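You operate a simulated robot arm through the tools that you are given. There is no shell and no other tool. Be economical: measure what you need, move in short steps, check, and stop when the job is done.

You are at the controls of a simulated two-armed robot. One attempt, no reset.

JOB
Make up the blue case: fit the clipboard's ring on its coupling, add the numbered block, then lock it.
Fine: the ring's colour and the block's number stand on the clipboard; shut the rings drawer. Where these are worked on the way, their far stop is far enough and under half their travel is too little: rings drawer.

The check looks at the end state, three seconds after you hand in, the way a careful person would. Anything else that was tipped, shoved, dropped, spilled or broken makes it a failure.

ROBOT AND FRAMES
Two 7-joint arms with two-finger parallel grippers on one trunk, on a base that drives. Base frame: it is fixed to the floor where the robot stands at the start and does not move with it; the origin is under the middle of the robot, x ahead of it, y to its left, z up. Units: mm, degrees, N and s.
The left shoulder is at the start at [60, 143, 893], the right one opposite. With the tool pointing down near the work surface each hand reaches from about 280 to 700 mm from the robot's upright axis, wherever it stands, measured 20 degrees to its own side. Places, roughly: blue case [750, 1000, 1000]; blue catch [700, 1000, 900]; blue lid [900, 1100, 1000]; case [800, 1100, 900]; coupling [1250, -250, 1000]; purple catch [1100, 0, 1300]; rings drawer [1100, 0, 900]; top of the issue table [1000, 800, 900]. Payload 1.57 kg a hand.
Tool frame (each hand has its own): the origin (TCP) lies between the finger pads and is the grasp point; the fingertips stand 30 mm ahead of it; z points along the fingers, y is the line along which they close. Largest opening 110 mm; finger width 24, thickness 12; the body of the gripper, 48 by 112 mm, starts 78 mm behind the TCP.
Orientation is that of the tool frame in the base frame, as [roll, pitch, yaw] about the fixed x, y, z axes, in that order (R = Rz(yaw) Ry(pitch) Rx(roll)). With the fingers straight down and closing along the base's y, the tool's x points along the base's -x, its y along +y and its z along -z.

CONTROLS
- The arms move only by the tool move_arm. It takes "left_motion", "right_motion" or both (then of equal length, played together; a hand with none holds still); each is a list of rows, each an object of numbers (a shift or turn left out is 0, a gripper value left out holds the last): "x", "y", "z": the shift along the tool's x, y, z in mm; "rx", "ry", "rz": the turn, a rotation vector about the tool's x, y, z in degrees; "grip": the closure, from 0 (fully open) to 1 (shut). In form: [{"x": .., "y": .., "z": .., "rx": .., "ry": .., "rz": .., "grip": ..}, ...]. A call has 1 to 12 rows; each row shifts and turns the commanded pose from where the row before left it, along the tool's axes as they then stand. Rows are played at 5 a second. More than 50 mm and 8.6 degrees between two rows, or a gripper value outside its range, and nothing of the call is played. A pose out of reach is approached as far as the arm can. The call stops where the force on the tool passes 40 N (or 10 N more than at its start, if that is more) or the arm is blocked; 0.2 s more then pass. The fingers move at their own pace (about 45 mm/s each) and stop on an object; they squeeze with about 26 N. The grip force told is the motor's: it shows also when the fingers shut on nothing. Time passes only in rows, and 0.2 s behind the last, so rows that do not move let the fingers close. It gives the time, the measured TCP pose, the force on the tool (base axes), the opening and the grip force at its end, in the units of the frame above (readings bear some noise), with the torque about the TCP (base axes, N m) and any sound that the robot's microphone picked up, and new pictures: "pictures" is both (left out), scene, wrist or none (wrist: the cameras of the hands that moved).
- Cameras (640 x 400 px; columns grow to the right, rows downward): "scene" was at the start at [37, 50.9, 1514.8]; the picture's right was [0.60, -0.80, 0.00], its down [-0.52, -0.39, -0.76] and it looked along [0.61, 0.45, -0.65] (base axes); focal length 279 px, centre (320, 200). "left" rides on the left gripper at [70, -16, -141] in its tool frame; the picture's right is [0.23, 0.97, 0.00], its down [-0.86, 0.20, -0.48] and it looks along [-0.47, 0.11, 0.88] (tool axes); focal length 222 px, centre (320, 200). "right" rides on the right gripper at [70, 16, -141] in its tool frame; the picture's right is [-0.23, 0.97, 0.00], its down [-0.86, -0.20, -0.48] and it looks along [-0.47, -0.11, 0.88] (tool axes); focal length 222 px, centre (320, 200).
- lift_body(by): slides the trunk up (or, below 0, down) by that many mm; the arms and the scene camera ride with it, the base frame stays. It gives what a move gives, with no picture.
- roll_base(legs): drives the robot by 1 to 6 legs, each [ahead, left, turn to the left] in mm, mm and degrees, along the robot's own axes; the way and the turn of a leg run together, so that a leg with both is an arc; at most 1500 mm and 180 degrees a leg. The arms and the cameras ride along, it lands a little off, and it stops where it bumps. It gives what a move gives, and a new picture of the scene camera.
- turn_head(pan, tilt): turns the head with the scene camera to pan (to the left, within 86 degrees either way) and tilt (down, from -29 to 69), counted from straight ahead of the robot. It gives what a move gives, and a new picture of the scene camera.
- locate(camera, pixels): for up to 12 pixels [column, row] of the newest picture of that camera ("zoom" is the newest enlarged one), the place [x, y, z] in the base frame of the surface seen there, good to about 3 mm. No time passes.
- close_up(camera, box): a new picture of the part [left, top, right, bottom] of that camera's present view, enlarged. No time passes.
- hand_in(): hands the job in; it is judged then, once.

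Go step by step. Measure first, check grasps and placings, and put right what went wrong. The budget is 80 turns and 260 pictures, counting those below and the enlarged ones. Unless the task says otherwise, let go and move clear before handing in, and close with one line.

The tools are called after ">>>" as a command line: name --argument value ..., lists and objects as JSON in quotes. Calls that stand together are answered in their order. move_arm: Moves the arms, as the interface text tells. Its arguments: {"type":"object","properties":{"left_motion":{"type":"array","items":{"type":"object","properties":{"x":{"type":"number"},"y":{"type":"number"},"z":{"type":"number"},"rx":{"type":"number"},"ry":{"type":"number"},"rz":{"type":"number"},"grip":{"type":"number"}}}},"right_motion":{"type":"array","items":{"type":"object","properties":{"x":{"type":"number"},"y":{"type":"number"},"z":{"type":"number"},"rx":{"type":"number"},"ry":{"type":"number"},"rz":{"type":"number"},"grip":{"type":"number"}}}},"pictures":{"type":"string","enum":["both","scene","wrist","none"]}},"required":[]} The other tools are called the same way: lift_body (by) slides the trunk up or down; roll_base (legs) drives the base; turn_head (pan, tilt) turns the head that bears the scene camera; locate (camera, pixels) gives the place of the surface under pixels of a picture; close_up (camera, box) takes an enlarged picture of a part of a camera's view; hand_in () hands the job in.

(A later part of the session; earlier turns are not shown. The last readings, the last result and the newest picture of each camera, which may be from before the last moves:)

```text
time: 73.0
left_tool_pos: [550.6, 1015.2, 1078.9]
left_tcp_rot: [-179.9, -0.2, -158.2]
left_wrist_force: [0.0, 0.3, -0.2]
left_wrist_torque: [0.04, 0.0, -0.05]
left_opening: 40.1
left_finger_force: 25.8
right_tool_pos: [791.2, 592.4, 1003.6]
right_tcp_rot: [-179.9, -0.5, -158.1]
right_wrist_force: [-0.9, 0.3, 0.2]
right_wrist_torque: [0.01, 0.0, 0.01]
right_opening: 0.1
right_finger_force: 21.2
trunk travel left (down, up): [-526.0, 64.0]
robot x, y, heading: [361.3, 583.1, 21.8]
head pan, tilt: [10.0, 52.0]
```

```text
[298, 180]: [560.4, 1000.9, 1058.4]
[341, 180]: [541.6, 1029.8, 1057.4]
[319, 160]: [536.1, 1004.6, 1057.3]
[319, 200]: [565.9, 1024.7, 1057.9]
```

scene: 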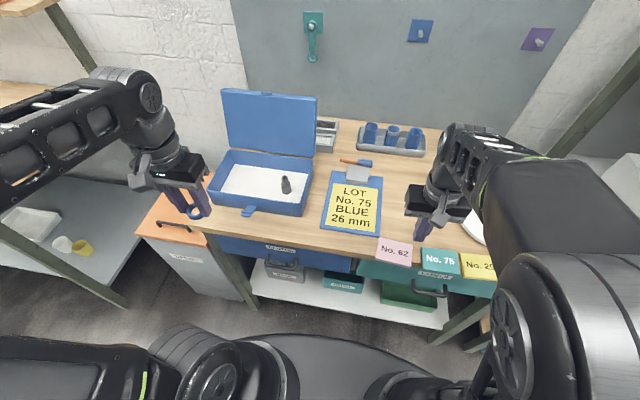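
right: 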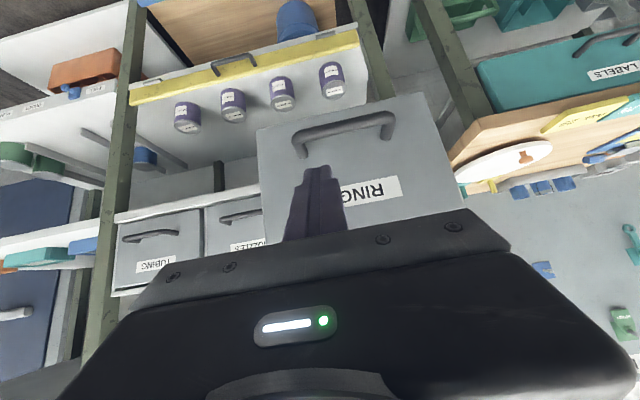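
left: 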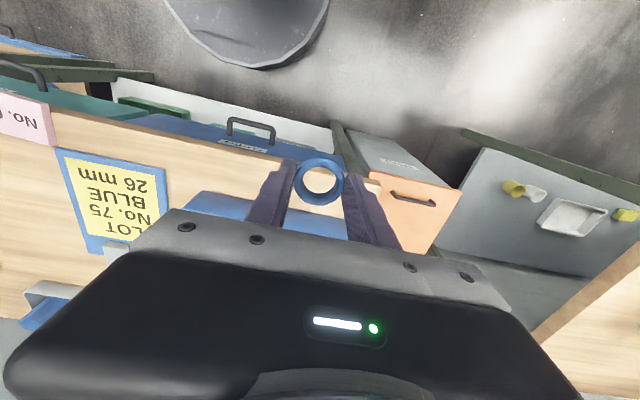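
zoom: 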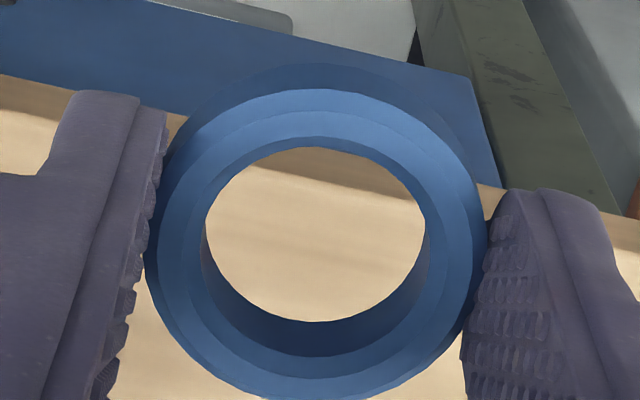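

The ring centre coincides with the TCP, bottom 35 mm below it. Moving over the coupling at TCP z≈990.

>>> move_arm --left_motion '[{"x": -40, "y": -20}, {"x": -40, "y": -20}, {"x": -40, "y": -20}, {"x": -40, "y": -20}, {"x": -40, "y": -20}, {"x": -36, "y": -17}, {"z": 30}, {"z": 30}, {"z": 29}, {}]' --pictures "both"

>>> close_up --camera "left" --box '[272, 145, 368, 205]'

```text
time: 75.2
left_tool_pos: [792.8, 996.3, 989.1]
left_tcp_rot: [180.0, -0.2, -158.2]
left_wrist_force: [0.2, 0.9, 0.1]
left_wrist_torque: [-0.02, -0.02, 0.01]
left_opening: 40.0
left_finger_force: 26.1
left hand out of reach, approached as far as the arm can: row 6
right_tool_pos: [789.9, 592.9, 1003.3]
right_tcp_rot: [-179.7, -0.6, -158.2]
right_wrist_force: [-0.3, -0.9, 0.4]
right_wrist_torque: [0.03, -0.02, 0.0]
right_opening: 0.1
right_finger_force: 21.0
trunk travel left (down, up): [-526.0, 64.0]
robot x, y, heading: [361.0, 582.8, 22.1]
head pan, tilt: [10.0, 52.0]
```

scene: 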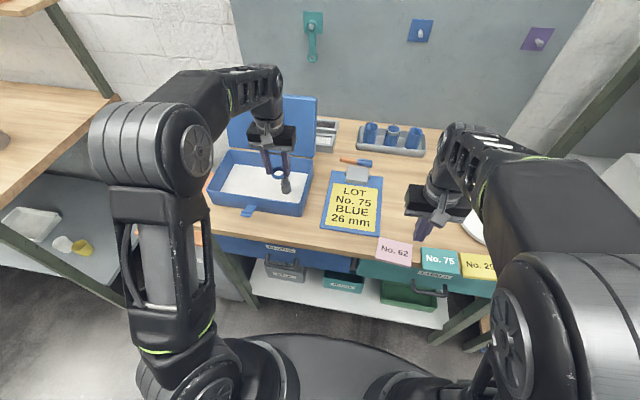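
left: 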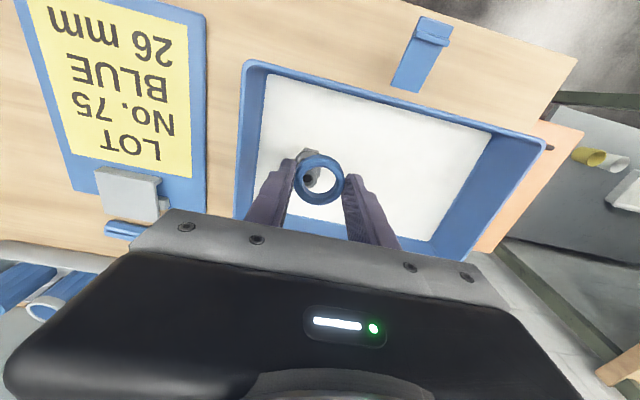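

```text
6.67 times, centred on (320, 175) of left
```

zoom: 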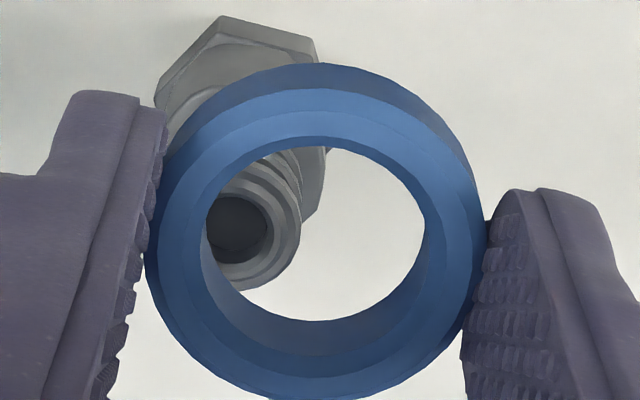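

The coupling is seen through the ring at left; need +18 mm ahead and 9.5 mm right. Trying by arm with slight descent.

>>> move_arm --left_motion '[{"x": -9, "y": -5, "z": 8}, {"x": -9.5, "y": -4.5, "z": 6}, {}, {}]' --pictures "wrist"

>>> close_up --camera "left" --box '[272, 145, 368, 205]'

>>> close_up --camera "scene" --box '[240, 140, 320, 200]'

```text
time: 76.2
left_tool_pos: [814.1, 994.6, 976.2]
left_tcp_rot: [-180.0, -0.2, -158.4]
left_wrist_force: [-1.1, 0.9, -0.2]
left_wrist_torque: [-0.01, 0.02, 0.01]
left_opening: 40.2
left_finger_force: 25.6
right_tool_pos: [788.8, 592.3, 1004.4]
right_tcp_rot: [-179.8, -0.5, -158.1]
right_wrist_force: [-0.3, -0.1, -0.5]
right_wrist_torque: [-0.02, 0.0, 0.03]
right_opening: 0.0
right_finger_force: 21.1
trunk travel left (down, up): [-526.0, 64.0]
robot x, y, heading: [358.6, 580.3, 21.8]
head pan, tilt: [10.0, 52.0]
```

left: 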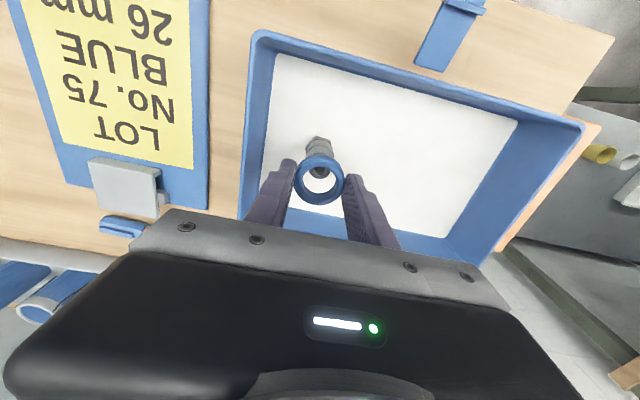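

```text
6.67 times, centred on (320, 175) of left
```

zoom: 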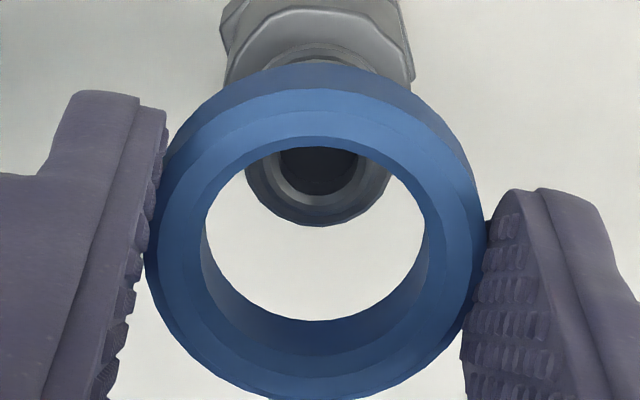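

```text
6.67 times, centred on (280, 170) of scene
```

zoom: 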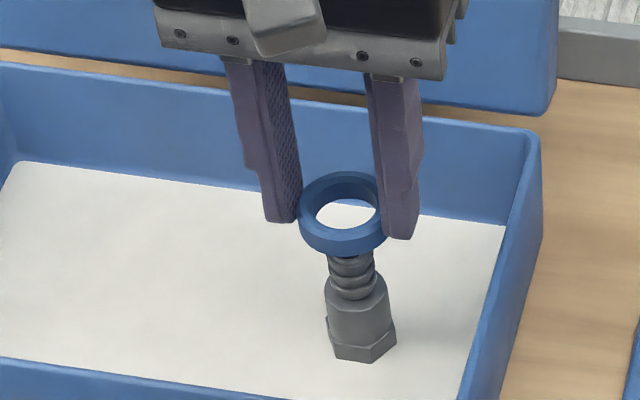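

By wrist view the coupling is centred laterally and within ~1.5 mm fore-aft of the ring. Nudge 1.3 mm back and lower in small steps.

>>> move_arm --left_motion '[{"x": 1.3}, {"z": 8}, {"z": 6}, {"z": 6}, {"z": 6}, {}]' --pictures "wrist"

>>> close_up --camera "left" --box '[272, 145, 368, 205]'

>>> close_up --camera "scene" --box '[240, 140, 320, 200]'

```text
time: 77.7
left_tool_pos: [811.5, 993.3, 947.5]
left_tcp_rot: [179.9, -0.2, -158.1]
left_wrist_force: [-0.1, -0.2, 0.2]
left_wrist_torque: [0.0, -0.05, -0.02]
left_opening: 40.0
left_finger_force: 25.9
right_tool_pos: [790.0, 592.6, 1002.3]
right_tcp_rot: [-179.8, -0.5, -158.1]
right_wrist_force: [0.6, -0.1, 0.8]
right_wrist_torque: [0.0, -0.06, 0.01]
right_opening: 0.0
right_finger_force: 21.4
trunk travel left (down, up): [-526.0, 64.0]
robot x, y, heading: [362.1, 581.0, 21.8]
head pan, tilt: [10.0, 52.0]
```

left: 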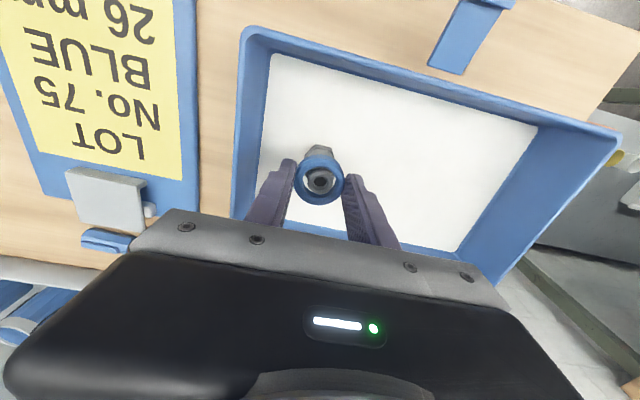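

```text
6.67 times, centred on (320, 175) of left
```

zoom: 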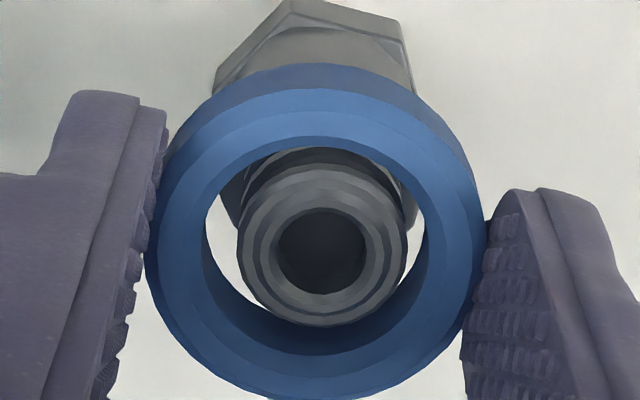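

```text
6.67 times, centred on (280, 170) of scene
```

zoom: 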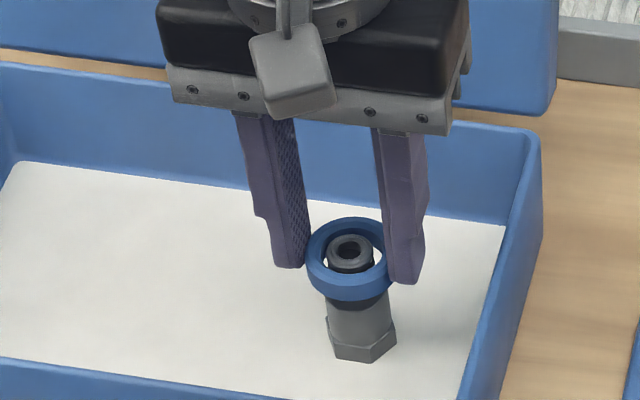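

The ring encircles the neck with no contact force. Lower to the shoulder, in small steps.

>>> move_arm --left_motion '[{"z": 4, "y": 0.5}, {"z": 3}, {"z": 2}, {"z": 1}, {}]' --pictures "none"

>>> close_up --camera "scene" --box '[250, 150, 320, 200]'

```text
time: 78.8
left_tool_pos: [813.1, 994.2, 939.7]
left_tcp_rot: [180.0, -0.2, -158.2]
left_wrist_force: [0.8, 0.2, -0.8]
left_wrist_torque: [-0.02, 0.02, 0.03]
left_opening: 40.0
left_finger_force: 26.0
right_tool_pos: [790.8, 592.8, 1004.8]
right_tcp_rot: [-179.8, -0.5, -158.1]
right_wrist_force: [-1.3, 0.4, -0.1]
right_wrist_torque: [-0.04, 0.02, 0.0]
right_opening: 0.2
right_finger_force: 21.0
trunk travel left (down, up): [-526.0, 64.0]
robot x, y, heading: [358.4, 580.9, 21.9]
head pan, tilt: [10.0, 52.0]
```

```text
8.00 times, centred on (285, 175) of scene
```

zoom: 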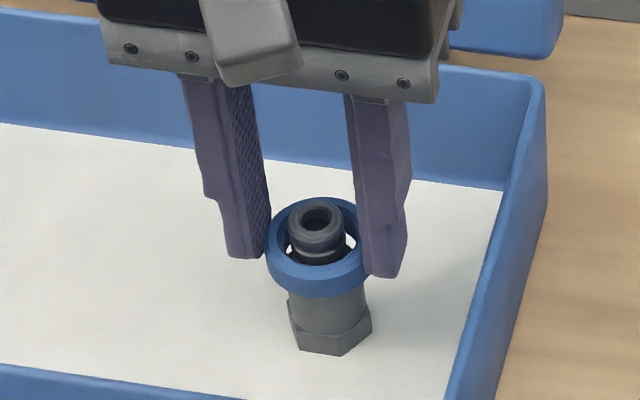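

Still no force; step on down in 1 mm steps to feel the shoulder.

>>> move_arm --left_motion '[{"z": 1}, {"z": 1}, {"z": 1}, {"z": 1}, {}]' --pictures "none"

>>> close_up --camera "scene" --box '[250, 150, 320, 200]'

```text
time: 80.0
left_tool_pos: [810.9, 993.7, 937.4]
left_tcp_rot: [179.9, 0.0, -158.2]
left_wrist_force: [-0.2, 2.0, 10.9]
left_wrist_torque: [0.11, 0.09, -0.02]
left_opening: 39.7
left_finger_force: 26.2
right_tool_pos: [789.9, 593.1, 1004.3]
right_tcp_rot: [-179.8, -0.5, -158.1]
right_wrist_force: [0.7, 0.0, -0.2]
right_wrist_torque: [0.01, -0.01, 0.02]
right_opening: 0.1
right_finger_force: 21.5
trunk travel left (down, up): [-526.0, 64.0]
robot x, y, heading: [360.3, 581.9, 21.9]
head pan, tilt: [10.0, 52.0]
```

```text
8.00 times, centred on (285, 175) of scene
```

zoom: 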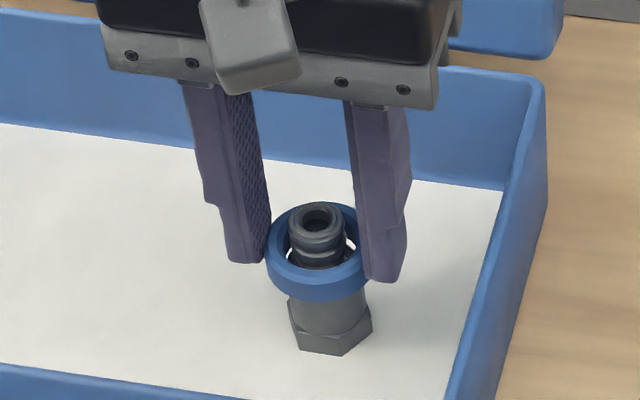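

11 N upward: it sits on the shoulder. Release slightly and lift off.

>>> move_arm --left_motion '[{"grip": 0.5}, {}, {"z": -10}, {"z": -20}, {"z": -40}, {"z": -40}, {"x": 40}, {"x": 40}, {"x": 40, "y": 20}]' --pictures "scene"

>>> close_up --camera "scene" --box '[250, 150, 320, 200]'

```text
time: 82.0
left_tool_pos: [694.1, 966.0, 1047.7]
left_tcp_rot: [-180.0, -0.2, -158.2]
left_wrist_force: [0.6, -0.4, -1.4]
left_wrist_torque: [0.01, -0.06, 0.0]
left_opening: 55.2
left_finger_force: 0.1
right_tool_pos: [788.1, 592.9, 1004.1]
right_tcp_rot: [-179.9, -0.5, -158.1]
right_wrist_force: [-0.9, 0.9, 0.6]
right_wrist_torque: [-0.01, -0.01, 0.0]
right_opening: 0.0
right_finger_force: 21.5
trunk travel left (down, up): [-526.0, 64.0]
robot x, y, heading: [357.3, 586.1, 21.8]
head pan, tilt: [10.0, 52.0]
```

scene: 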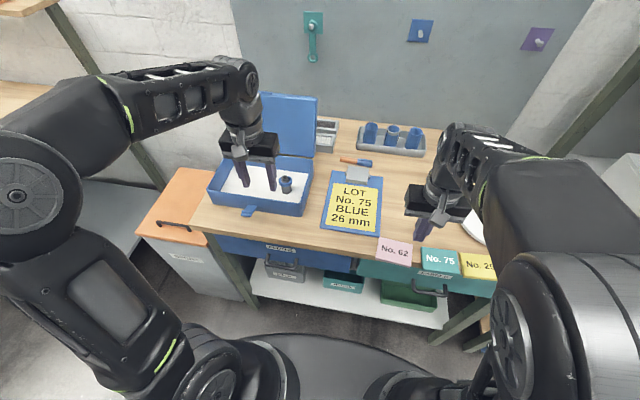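

```text
8.00 times, centred on (285, 175) of scene
```

zoom: 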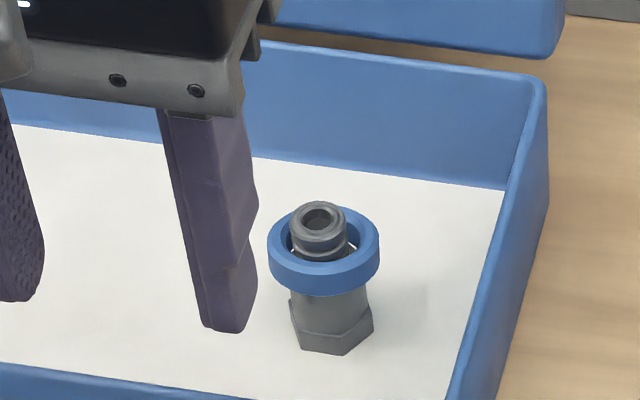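

The ring is on and level. Next block 75: enlarge and measure it.

>>> close_up --camera "scene" --box '[360, 225, 500, 313]'

>>> locate --camera "scene" --pixels '[[440, 262], [424, 250], [458, 253], [421, 271], [459, 275], [406, 245], [470, 260], [440, 243], [440, 273], [420, 235]]'

```text
4.55 times, centred on (430, 269) of scene
```

zoom: 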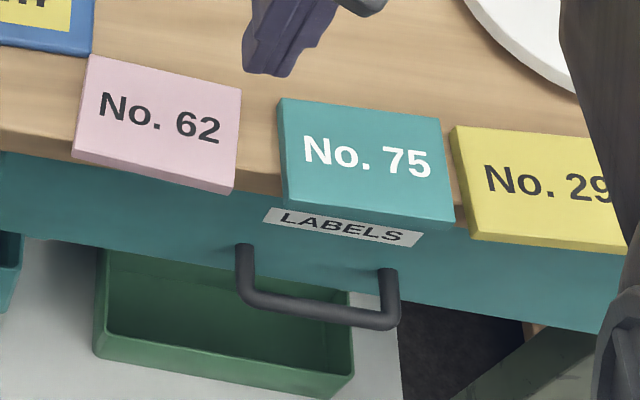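

```text
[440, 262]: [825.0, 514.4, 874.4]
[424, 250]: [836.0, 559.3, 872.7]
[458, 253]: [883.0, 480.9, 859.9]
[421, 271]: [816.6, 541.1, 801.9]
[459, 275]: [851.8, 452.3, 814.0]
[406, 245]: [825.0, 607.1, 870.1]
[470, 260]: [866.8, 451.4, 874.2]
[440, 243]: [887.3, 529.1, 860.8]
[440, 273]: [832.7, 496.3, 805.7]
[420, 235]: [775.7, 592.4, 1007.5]
```

>>> locate --camera "zoom" --pixels '[[284, 103], [437, 122], [448, 213], [292, 195], [362, 160], [280, 150], [450, 170], [232, 185], [460, 135], [240, 100], [362, 210], [262, 170]]'

>>> move_arm --right_motion '[{"x": 40, "z": -40, "grip": 0}, {"x": 40, "z": -10}]' --pictures "both"

```text
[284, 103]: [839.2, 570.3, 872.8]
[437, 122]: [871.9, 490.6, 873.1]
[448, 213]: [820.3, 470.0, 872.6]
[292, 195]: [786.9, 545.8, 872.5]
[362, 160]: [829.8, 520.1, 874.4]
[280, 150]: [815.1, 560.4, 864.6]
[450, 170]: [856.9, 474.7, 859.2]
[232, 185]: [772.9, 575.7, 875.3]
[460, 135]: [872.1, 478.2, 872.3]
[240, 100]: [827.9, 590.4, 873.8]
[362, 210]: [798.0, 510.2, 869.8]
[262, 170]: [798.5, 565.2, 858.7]
```

```text
refused: row 1 steps farther than a row can; nothing moved
```

Block 75 is 86×57×14 mm, centre (829,519), top 873, overhanging the front edge. I'll take it with the right hand closing front-to-back; turn that hand first.

>>> move_arm --right_motion '[{"rz": -8.2, "grip": 0.25, "x": 10}, {"rz": -8.2}, {"rz": -8.2}, {"rz": -8.2}, {"rz": -8.2}, {"rz": -8.2}, {"rz": -8.2}, {"rz": -8.2}, {"rz": -8.2}, {"rz": -8.2}, {"rz": -8.0}]' --pictures "both"

```text
time: 84.5
left_tool_pos: [695.6, 966.4, 1047.8]
left_tcp_rot: [180.0, -0.1, -158.2]
left_wrist_force: [-1.0, 0.4, 0.2]
left_wrist_torque: [0.02, 0.01, 0.01]
left_opening: 55.2
left_finger_force: 0.1
right_tool_pos: [781.0, 587.9, 1003.0]
right_tcp_rot: [179.4, -0.2, -68.1]
right_wrist_force: [-0.6, 0.6, 0.2]
right_wrist_torque: [0.01, -0.02, 0.02]
right_opening: 82.6
right_finger_force: 0.1
trunk travel left (down, up): [-526.0, 64.0]
robot x, y, heading: [359.4, 584.1, 21.9]
head pan, tilt: [10.0, 52.0]
```

scene: 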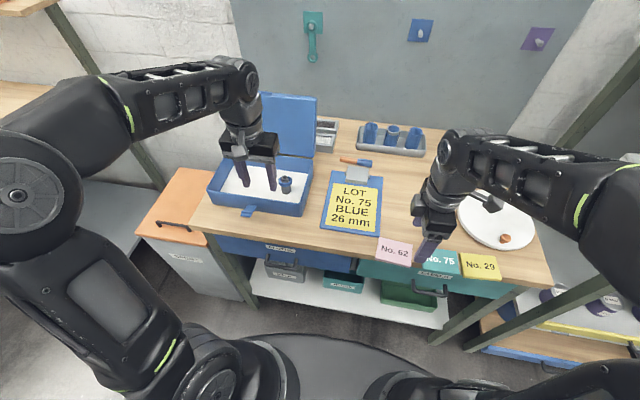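
right: 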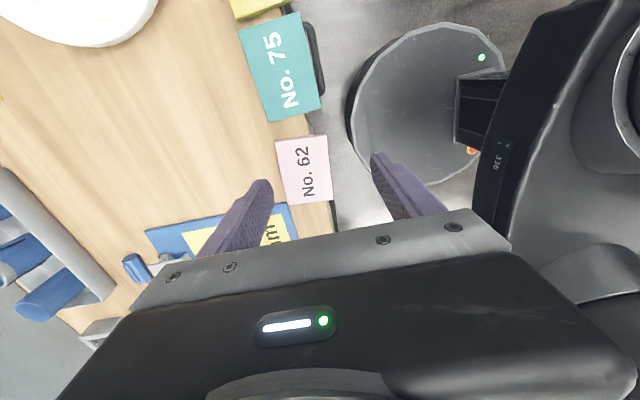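

Move over block 75 to hover height.

>>> move_arm --right_motion '[{"x": 41, "y": -10}, {"x": 40.7, "y": -9.5}, {"z": 30}, {"z": 23}, {}]' --pictures "wrist"

>>> locate --camera "right" --pixels '[[320, 170], [290, 170], [350, 170], [320, 130], [300, 110], [340, 110]]'

```text
time: 85.7
left_tool_pos: [695.6, 967.1, 1047.7]
left_tcp_rot: [180.0, -0.2, -158.2]
left_wrist_force: [-0.9, 0.0, 0.0]
left_wrist_torque: [0.05, -0.04, -0.01]
left_opening: 55.1
left_finger_force: 0.1
right_tool_pos: [827.7, 521.3, 949.4]
right_tcp_rot: [179.6, -0.2, -68.2]
right_wrist_force: [-0.3, 0.1, 0.1]
right_wrist_torque: [0.03, -0.01, -0.06]
right_opening: 82.5
right_finger_force: 0.1
trunk travel left (down, up): [-526.0, 64.0]
robot x, y, heading: [357.7, 584.7, 22.1]
head pan, tilt: [10.0, 52.0]
```

right: 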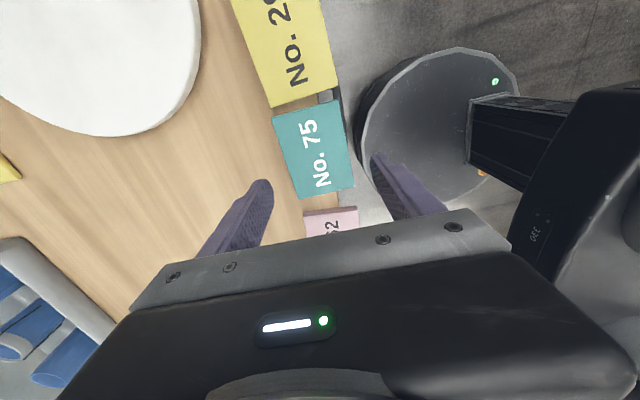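

```text
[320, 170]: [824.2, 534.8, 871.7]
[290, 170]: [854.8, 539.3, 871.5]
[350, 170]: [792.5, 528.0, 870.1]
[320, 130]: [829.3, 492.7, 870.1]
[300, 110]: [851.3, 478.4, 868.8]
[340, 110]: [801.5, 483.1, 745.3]
```

>>> locate --camera "right" --pixels '[[276, 117], [332, 104], [350, 185], [301, 196], [313, 150]]'

```text
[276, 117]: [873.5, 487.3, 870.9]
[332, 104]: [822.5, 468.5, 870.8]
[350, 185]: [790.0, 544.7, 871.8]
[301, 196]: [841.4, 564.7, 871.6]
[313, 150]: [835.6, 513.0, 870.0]
```

Block centre (832,516). Correct, descend 56 mm and grip.

>>> move_arm --right_motion '[{"x": 6, "y": -2}, {"z": 25}, {"z": 20}, {"z": 11}, {}, {"grip": 1.0}, {}, {}, {}]' --pictures "wrist"

```text
time: 87.7
left_tool_pos: [694.3, 967.2, 1047.8]
left_tcp_rot: [-180.0, -0.2, -158.2]
left_wrist_force: [0.6, -0.9, -0.7]
left_wrist_torque: [0.02, -0.02, 0.04]
left_opening: 55.2
left_finger_force: 0.0
right_tool_pos: [832.0, 515.0, 893.0]
right_tcp_rot: [179.5, -0.1, -68.1]
right_wrist_force: [-0.5, -0.1, 0.4]
right_wrist_torque: [-0.03, -0.02, -0.01]
right_opening: 64.2
right_finger_force: 25.9
trunk travel left (down, up): [-526.0, 64.0]
robot x, y, heading: [358.7, 583.8, 21.5]
head pan, tilt: [10.0, 52.0]
```

right: 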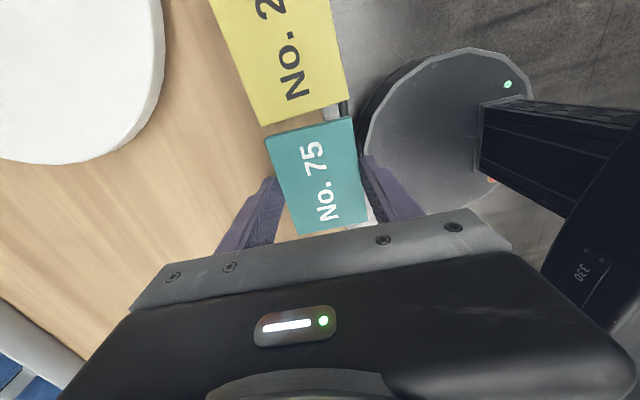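

Gripped (64 mm, 26 N). Lift, retract the left hand a little, and shift the base 330 mm left.

>>> move_arm --right_motion '[{"z": -15}, {"z": -30}, {"z": -40}, {"z": -40}, {}]' --left_motion '[{"x": 20}, {"x": 20}, {"x": 20}, {"x": 20}, {}]' --pictures "wrist"

>>> roll_base --legs '[[0, 330, 0]]'

```text
time: 88.8
left_tool_pos: [620.3, 938.2, 1047.6]
left_tcp_rot: [180.0, -0.3, -158.2]
left_wrist_force: [-0.8, 0.3, -0.5]
left_wrist_torque: [0.03, -0.03, 0.02]
left_opening: 55.1
left_finger_force: 0.0
right_tool_pos: [835.1, 517.1, 1022.3]
right_tcp_rot: [179.4, -0.2, -68.1]
right_wrist_force: [-1.0, 0.9, -0.3]
right_wrist_torque: [-0.04, 0.02, 0.01]
right_opening: 64.1
right_finger_force: 26.0
trunk travel left (down, up): [-526.0, 64.0]
robot x, y, heading: [358.4, 581.6, 21.8]
head pan, tilt: [10.0, 52.0]
```

right: 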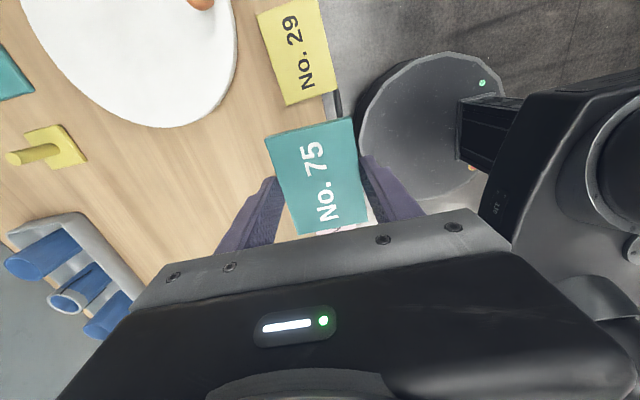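
left: 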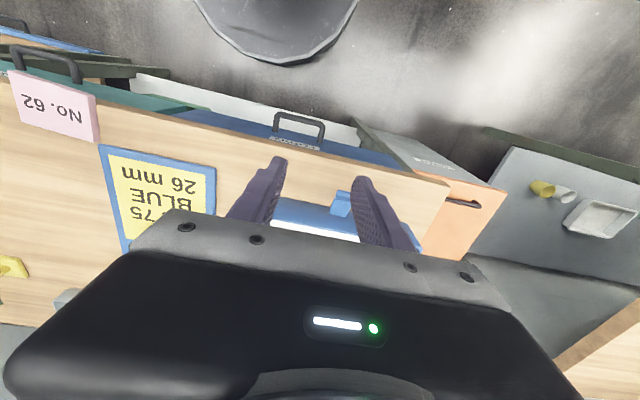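

```text
time: 91.1
left_tool_pos: [496.6, 1253.0, 1048.1]
left_tcp_rot: [-180.0, -0.2, -158.5]
left_wrist_force: [-0.8, 0.8, 0.2]
left_wrist_torque: [0.0, -0.01, 0.04]
left_opening: 54.9
left_finger_force: 0.1
right_tool_pos: [707.0, 830.9, 1020.7]
right_tcp_rot: [179.5, -0.2, -68.4]
right_wrist_force: [-0.2, 0.2, -1.2]
right_wrist_torque: [0.01, -0.02, -0.04]
right_opening: 64.1
right_finger_force: 26.2
trunk travel left (down, up): [-526.0, 64.0]
robot x, y, heading: [231.3, 900.0, 21.7]
head pan, tilt: [10.0, 52.0]
```

scene: 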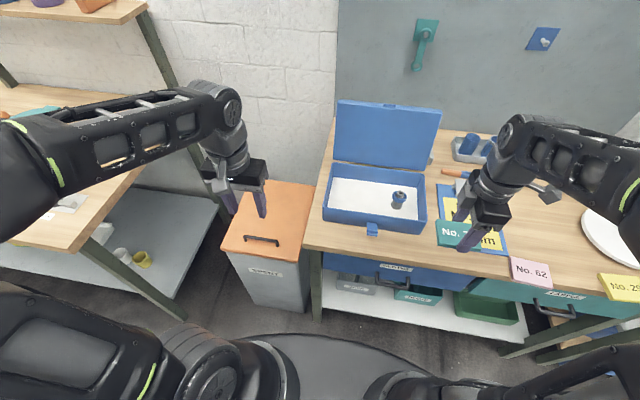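

Now a clear view of the case; measure its interior corners, lid and catch.

>>> close_up --camera "scene" --box '[310, 90, 460, 245]'

>>> locate --camera "scene" --pixels '[[332, 178], [420, 188], [416, 215], [330, 205], [335, 164], [428, 170], [424, 233], [323, 220], [372, 228], [388, 106], [340, 102], [438, 112]]'

```text
2.58 times, centred on (385, 168) of scene
```

zoom: 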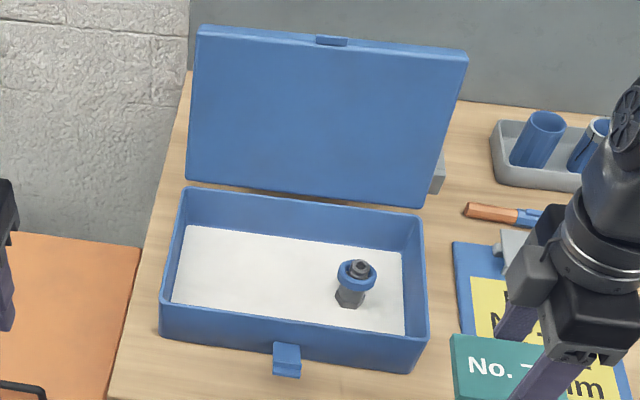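

```text
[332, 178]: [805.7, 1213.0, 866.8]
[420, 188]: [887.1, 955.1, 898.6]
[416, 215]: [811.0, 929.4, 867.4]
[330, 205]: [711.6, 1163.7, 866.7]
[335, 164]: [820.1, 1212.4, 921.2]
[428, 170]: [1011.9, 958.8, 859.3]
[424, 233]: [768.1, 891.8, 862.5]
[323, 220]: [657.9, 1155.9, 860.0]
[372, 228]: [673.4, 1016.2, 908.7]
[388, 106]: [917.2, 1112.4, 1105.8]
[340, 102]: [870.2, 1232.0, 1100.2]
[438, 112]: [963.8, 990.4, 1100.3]
```

Floor z≈866.5, interior a-centre; I'll set the block at (774,1091), left of the coupling. Base ahead 60 mm first, then move the hand over at height.

>>> roll_base --legs '[[60, 0, 0]]'

>>> move_arm --right_motion '[{"x": -43, "y": -20}, {"x": -43, "y": -20}, {"x": -43, "y": -20}, {"x": -43, "y": -20}, {"x": -44, "y": -20}, {}]' --pictures "both"

```text
time: 92.0
left_tool_pos: [553.9, 1275.1, 1046.5]
left_tcp_rot: [-180.0, -0.4, -158.6]
left_wrist_force: [0.6, 0.8, 0.3]
left_wrist_torque: [0.02, 0.05, -0.01]
left_opening: 55.3
left_finger_force: 0.0
right_tool_pos: [765.9, 852.2, 1019.7]
right_tcp_rot: [179.4, -0.1, -68.5]
right_wrist_force: [0.6, -0.4, -1.1]
right_wrist_torque: [-0.03, 0.0, -0.02]
right_opening: 64.0
right_finger_force: 26.0
trunk travel left (down, up): [-526.0, 64.0]
robot x, y, heading: [289.5, 920.4, 21.8]
head pan, tilt: [10.0, 52.0]
```

scene: 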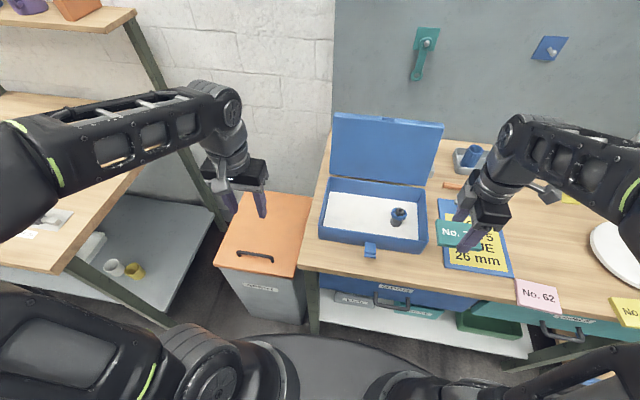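

```text
time: 93.5
left_tool_pos: [553.2, 1275.7, 1048.1]
left_tcp_rot: [179.9, -0.2, -158.6]
left_wrist_force: [0.0, 0.0, 0.3]
left_wrist_torque: [0.01, -0.03, -0.01]
left_opening: 54.9
left_finger_force: 0.1
right_tool_pos: [778.5, 1088.8, 1019.9]
right_tcp_rot: [179.3, -0.2, -68.5]
right_wrist_force: [0.1, -0.3, -0.2]
right_wrist_torque: [0.0, 0.02, -0.04]
right_opening: 64.1
right_finger_force: 26.0
trunk travel left (down, up): [-526.0, 64.0]
robot x, y, heading: [291.1, 924.0, 21.5]
head pan, tilt: [10.0, 52.0]
```

scene: 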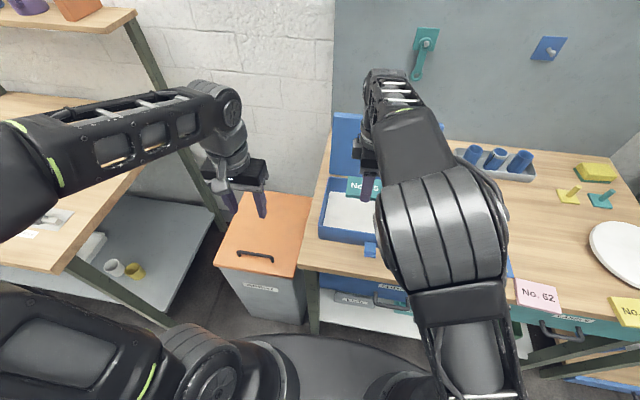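
right: 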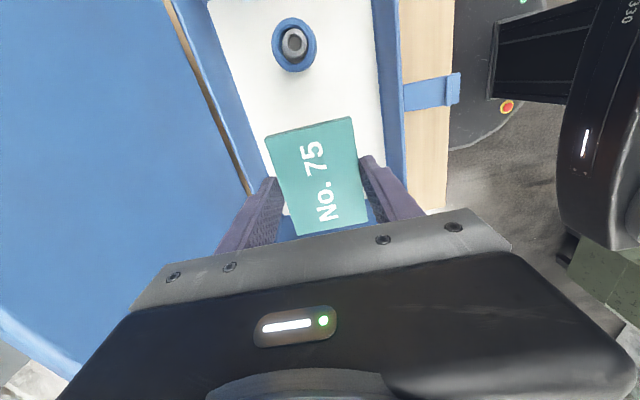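

Block is over the case left of the coupling. Lower it to the floor (TCP≈902), feeling for contact.

>>> move_arm --right_motion '[{"z": 35, "y": 3}, {"z": 35}, {"z": 25}, {"z": 14}, {}]' --pictures "wrist"

```text
time: 94.7
left_tool_pos: [553.1, 1274.8, 1047.7]
left_tcp_rot: [179.9, -0.1, -158.6]
left_wrist_force: [-1.0, -0.7, 0.4]
left_wrist_torque: [-0.01, 0.02, 0.02]
left_opening: 54.9
left_finger_force: 0.0
right_tool_pos: [773.7, 1086.8, 910.3]
right_tcp_rot: [179.5, -0.1, -68.5]
right_wrist_force: [-0.8, 1.2, 0.0]
right_wrist_torque: [0.05, -0.01, 0.02]
right_opening: 64.3
right_finger_force: 26.2
trunk travel left (down, up): [-526.0, 64.0]
robot x, y, heading: [290.7, 921.3, 21.5]
head pan, tilt: [10.0, 52.0]
```

right: 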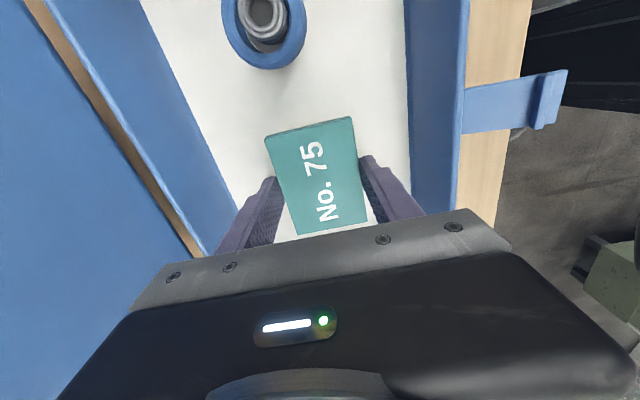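

>>> move_arm --right_motion '[{"z": 4}, {"z": 2}, {"z": 1.5}, {"z": 1}, {}]' --pictures "none"

```text
time: 95.8
left_tool_pos: [553.3, 1275.6, 1049.1]
left_tcp_rot: [-180.0, -0.2, -158.7]
left_wrist_force: [0.2, 0.3, 0.5]
left_wrist_torque: [-0.03, -0.02, 0.01]
left_opening: 54.9
left_finger_force: 0.1
right_tool_pos: [773.9, 1087.4, 902.4]
right_tcp_rot: [179.5, -0.2, -68.5]
right_wrist_force: [-0.1, -0.2, 0.0]
right_wrist_torque: [-0.01, -0.01, 0.02]
right_opening: 64.2
right_finger_force: 26.2
trunk travel left (down, up): [-526.0, 64.0]
robot x, y, heading: [292.2, 919.0, 21.6]
head pan, tilt: [10.0, 52.0]
```

TCP 902.4 with no force yet; two more millimetres, then release and rise.

>>> move_arm --right_motion '[{"z": 1}, {"z": 1}, {}, {"grip": 0.3}, {}, {"z": -10}, {"z": -30}, {"z": -40}, {"z": -40}, {"x": 30}, {"x": 40}, {"x": 40}]' --pictures "wrist"

```text
time: 98.5
left_tool_pos: [554.2, 1274.3, 1048.4]
left_tcp_rot: [179.9, -0.3, -158.6]
left_wrist_force: [-0.2, 0.1, 0.5]
left_wrist_torque: [0.03, 0.03, 0.0]
left_opening: 55.0
left_finger_force: 0.0
right_tool_pos: [814.6, 984.8, 1019.6]
right_tcp_rot: [179.4, -0.2, -68.5]
right_wrist_force: [-0.6, 1.5, -0.5]
right_wrist_torque: [0.01, -0.01, -0.01]
right_opening: 77.2
right_finger_force: 0.1
trunk travel left (down, up): [-526.0, 64.0]
robot x, y, heading: [290.5, 922.7, 21.6]
head pan, tilt: [10.0, 52.0]
```

right: 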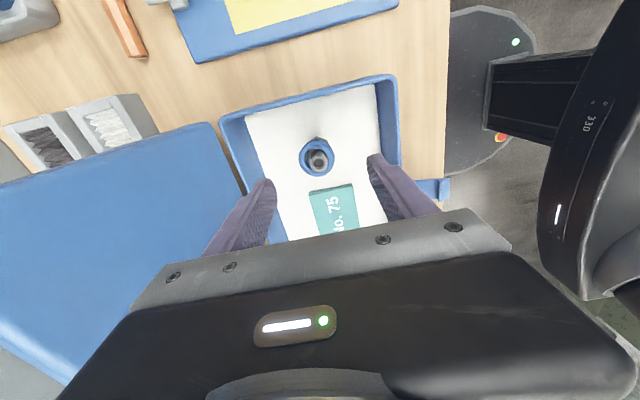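

Block 75 stands in the case, coupling undisturbed. Now measure the lid's edge, catch, and how close the base can get.

>>> move_arm --right_motion '[{"x": 40}, {"x": 40}, {"x": 40}, {"x": 40, "y": 20}, {"x": 30, "y": 30}]' --pictures "scene"

>>> close_up --camera "scene" --box '[300, 95, 460, 275]'

>>> locate --camera "scene" --pixels '[[320, 340], [300, 335], [420, 312], [370, 244], [370, 258], [340, 118], [384, 124], [440, 128], [384, 150], [430, 180], [325, 180], [384, 119]]'

```text
time: 99.7
left_tool_pos: [553.2, 1273.4, 1048.9]
left_tcp_rot: [179.9, -0.2, -158.6]
left_wrist_force: [-0.7, -0.4, -0.3]
left_wrist_torque: [0.04, 0.01, 0.02]
left_opening: 55.2
left_finger_force: 0.0
right_tool_pos: [836.7, 790.4, 1020.6]
right_tcp_rot: [179.5, -0.1, -68.4]
right_wrist_force: [-0.1, -0.9, 0.1]
right_wrist_torque: [0.0, 0.01, 0.0]
right_opening: 77.0
right_finger_force: 0.1
trunk travel left (down, up): [-526.0, 64.0]
robot x, y, heading: [291.5, 920.1, 21.4]
head pan, tilt: [10.0, 52.0]
```

scene: 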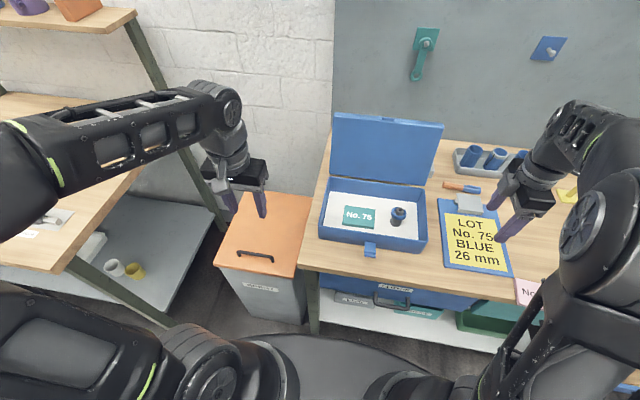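

```text
2.22 times, centred on (380, 185) of scene
```

zoom: 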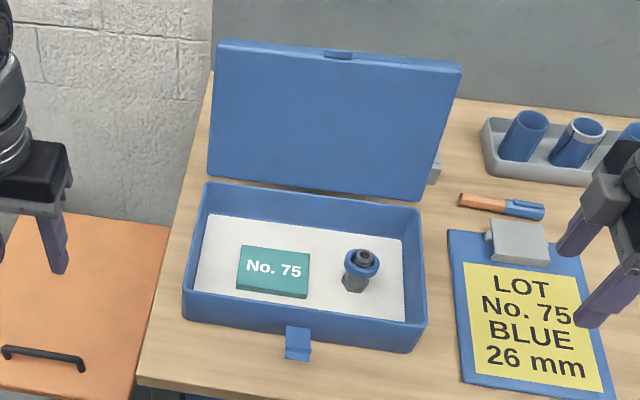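

```text
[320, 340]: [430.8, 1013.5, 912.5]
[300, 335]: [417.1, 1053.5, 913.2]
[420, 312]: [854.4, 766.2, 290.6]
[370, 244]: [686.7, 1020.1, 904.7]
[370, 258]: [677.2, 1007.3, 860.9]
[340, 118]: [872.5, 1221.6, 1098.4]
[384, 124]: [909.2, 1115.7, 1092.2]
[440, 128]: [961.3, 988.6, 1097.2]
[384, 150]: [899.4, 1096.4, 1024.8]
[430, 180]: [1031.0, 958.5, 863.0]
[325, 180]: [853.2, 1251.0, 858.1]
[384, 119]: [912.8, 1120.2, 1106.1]
```

The lid leans back ~14° with its top edge at a≈1263, z≈1100. I'll raise the trunk and measure the lid's top rear edge so a finger can hook behind it.

>>> lift_body --by 62

>>> roll_base --legs '[[0, -110, 0]]'

>>> turn_head --pan 5 --tilt 50

>>> close_up --camera "scene" --box '[250, 90, 410, 190]'

```text
time: 100.7
left_tool_pos: [555.1, 1274.3, 1110.6]
left_tcp_rot: [180.0, -0.4, -158.6]
left_wrist_force: [-0.2, -0.7, 0.5]
left_wrist_torque: [-0.02, 0.05, 0.02]
left_opening: 55.2
left_finger_force: 0.1
right_tool_pos: [837.7, 791.2, 1082.7]
right_tcp_rot: [179.5, -0.2, -68.5]
right_wrist_force: [-0.2, -0.6, 0.8]
right_wrist_torque: [0.04, 0.0, -0.01]
right_opening: 77.1
right_finger_force: 0.1
trunk travel left (down, up): [-588.0, 2.0]
robot x, y, heading: [290.1, 916.0, 21.6]
head pan, tilt: [10.0, 52.0]
```

```text
time: 101.9
left_tool_pos: [596.8, 1170.3, 1111.7]
left_tcp_rot: [179.9, -0.2, -158.7]
left_wrist_force: [-0.2, -1.4, 0.9]
left_wrist_torque: [0.0, 0.0, -0.01]
left_opening: 55.0
left_finger_force: 0.2
right_tool_pos: [878.7, 684.9, 1082.7]
right_tcp_rot: [179.4, -0.1, -68.6]
right_wrist_force: [0.5, -0.3, 0.2]
right_wrist_torque: [0.02, 0.05, -0.02]
right_opening: 77.2
right_finger_force: 0.1
trunk travel left (down, up): [-588.0, 2.0]
robot x, y, heading: [330.7, 818.7, 21.3]
head pan, tilt: [10.0, 52.0]
```

scene: 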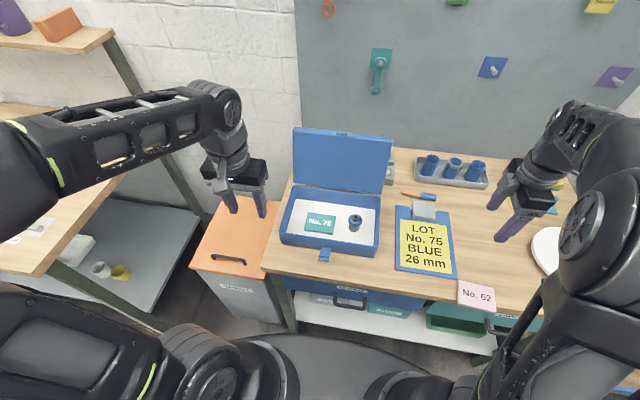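

```text
time: 102.5
left_tool_pos: [596.7, 1170.3, 1110.4]
left_tcp_rot: [-180.0, -0.2, -158.7]
left_wrist_force: [0.1, -0.1, -0.1]
left_wrist_torque: [0.0, -0.02, 0.02]
left_opening: 54.9
left_finger_force: 0.1
right_tool_pos: [878.2, 686.7, 1082.9]
right_tcp_rot: [179.5, -0.3, -68.7]
right_wrist_force: [0.1, 0.2, 0.2]
right_wrist_torque: [0.02, -0.04, -0.03]
right_opening: 77.0
right_finger_force: 0.0
trunk travel left (down, up): [-588.0, 2.0]
robot x, y, heading: [332.0, 819.1, 21.5]
head pan, tilt: [5.0, 50.0]
```

scene: 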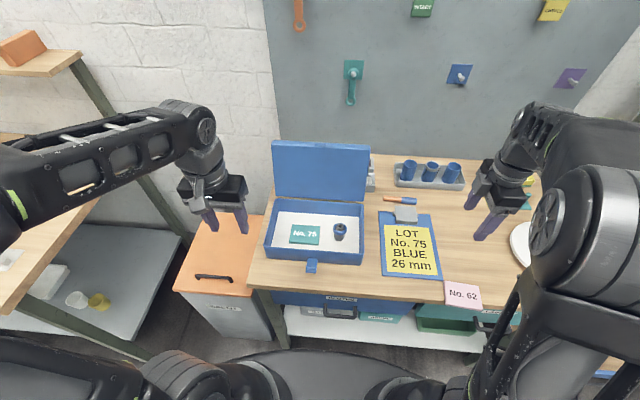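

```text
4.00 times, centred on (330, 140) of scene
```

zoom: 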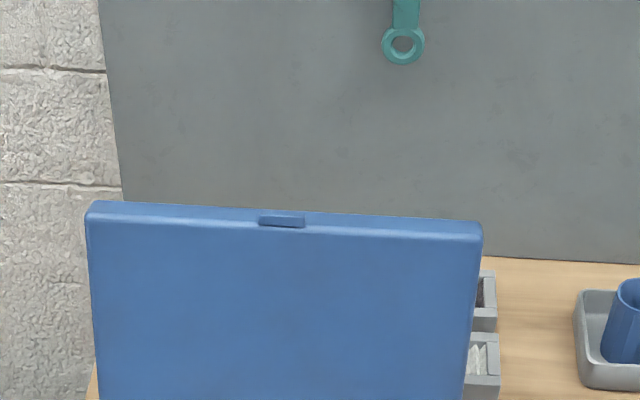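

>>> locate --camera "zoom" --pixels '[[180, 218], [180, 208], [180, 204], [380, 221], [380, 215], [282, 218], [180, 240], [180, 300], [110, 203], [100, 390], [460, 390], [150, 190]]'

```text
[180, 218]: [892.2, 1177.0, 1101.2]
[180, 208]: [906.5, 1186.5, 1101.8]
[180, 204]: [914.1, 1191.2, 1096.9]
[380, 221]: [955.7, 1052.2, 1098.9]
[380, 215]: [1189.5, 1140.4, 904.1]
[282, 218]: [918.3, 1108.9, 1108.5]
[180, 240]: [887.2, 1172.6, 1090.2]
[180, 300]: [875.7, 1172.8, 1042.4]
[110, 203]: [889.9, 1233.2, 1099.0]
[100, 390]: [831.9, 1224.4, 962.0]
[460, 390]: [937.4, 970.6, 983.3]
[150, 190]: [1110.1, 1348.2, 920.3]
```

Lid rear top corner at a≈1291, z≈1097 (l≈762). I'll tilt the left hand 25° forward with fingers shut and pass over the lid.

>>> move_arm --left_motion '[{"ry": -8.33, "grip": 1.0}, {"ry": -8.33}, {"ry": -8.34}, {"x": -6, "z": -14, "y": -34}, {"x": -7, "z": -14, "y": -34}, {"y": -35}, {}]' --pictures "none"

>>> move_arm --left_motion '[{"x": -41.6, "z": 19.4}, {"x": -41.6, "z": 19.4}, {"x": -41.6, "z": 19.4}, {"x": -41.6, "z": 19.4}, {"x": -41.6, "z": 19.4}]' --pictures "both"

```text
time: 104.1
left_tool_pos: [630.9, 1074.8, 1139.9]
left_tcp_rot: [180.0, 24.8, -158.6]
left_wrist_force: [-0.4, 0.5, 0.3]
left_wrist_torque: [0.0, -0.02, -0.01]
left_opening: 0.0
left_finger_force: 22.1
right_tool_pos: [878.9, 686.2, 1083.9]
right_tcp_rot: [179.5, -0.2, -68.7]
right_wrist_force: [-0.3, -0.1, 0.0]
right_wrist_torque: [0.0, 0.01, 0.04]
right_opening: 77.1
right_finger_force: 0.0
trunk travel left (down, up): [-588.0, 2.0]
robot x, y, heading: [329.2, 819.2, 21.3]
head pan, tilt: [5.0, 50.0]
```

```text
time: 105.3
left_tool_pos: [849.4, 1159.3, 1137.8]
left_tcp_rot: [179.9, 24.7, -158.8]
left_wrist_force: [0.8, 0.9, -0.5]
left_wrist_torque: [0.02, 0.02, 0.0]
left_opening: 0.0
left_finger_force: 21.7
right_tool_pos: [879.2, 686.1, 1081.9]
right_tcp_rot: [179.5, -0.1, -68.7]
right_wrist_force: [0.1, -0.1, -0.6]
right_wrist_torque: [-0.02, 0.01, -0.02]
right_opening: 76.8
right_finger_force: 0.0
trunk travel left (down, up): [-588.0, 2.0]
robot x, y, heading: [329.0, 821.3, 21.5]
head pan, tilt: [5.0, 50.0]
```

scene: 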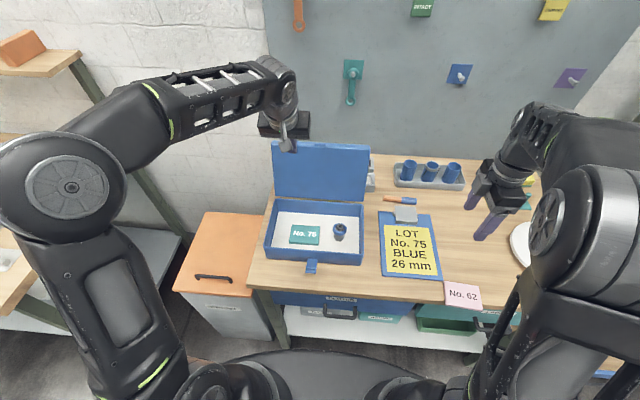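
left: 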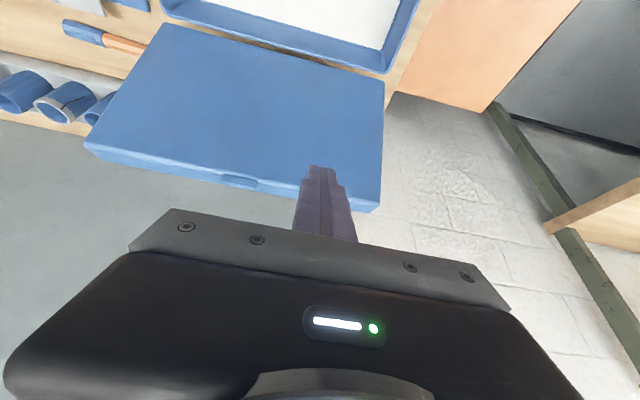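

Tip is just short of and 10 mm above the lid's top edge. Pass over by 90 mm (rising 6 mm), then lower 40 mm behind it.

>>> move_arm --left_motion '[{"x": -2.5, "z": -5.4}, {"x": -27.2, "z": 12.7}, {"x": -27.2, "z": 12.7}, {"x": -27.2, "z": 12.7}, {}]' --pictures "both"

```text
time: 106.5
left_tool_pos: [932.5, 1191.4, 1146.2]
left_tcp_rot: [180.0, 24.8, -158.7]
left_wrist_force: [0.0, -0.4, 0.3]
left_wrist_torque: [-0.04, -0.02, 0.01]
left_opening: 0.0
left_finger_force: 21.1
right_tool_pos: [877.9, 686.3, 1083.0]
right_tcp_rot: [179.4, -0.2, -68.6]
right_wrist_force: [0.9, -0.4, 0.1]
right_wrist_torque: [0.0, -0.02, -0.03]
right_opening: 76.9
right_finger_force: 0.0
trunk travel left (down, up): [-588.0, 2.0]
robot x, y, heading: [333.6, 817.6, 21.2]
head pan, tilt: [5.0, 50.0]
```

scene: 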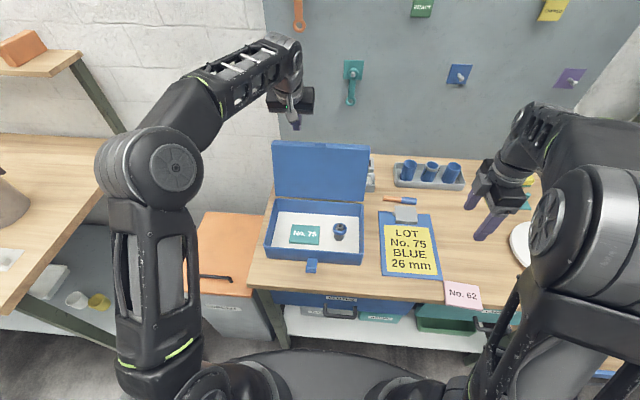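
left: 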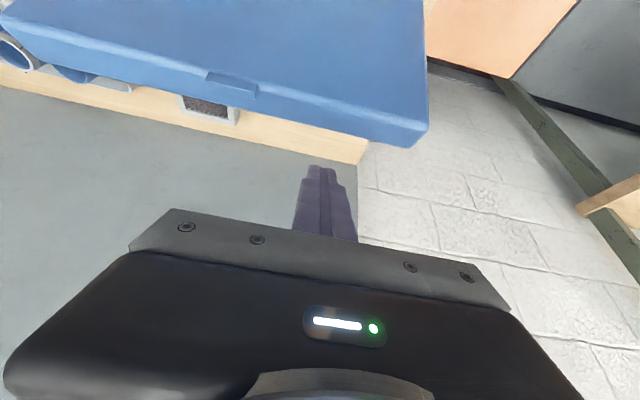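

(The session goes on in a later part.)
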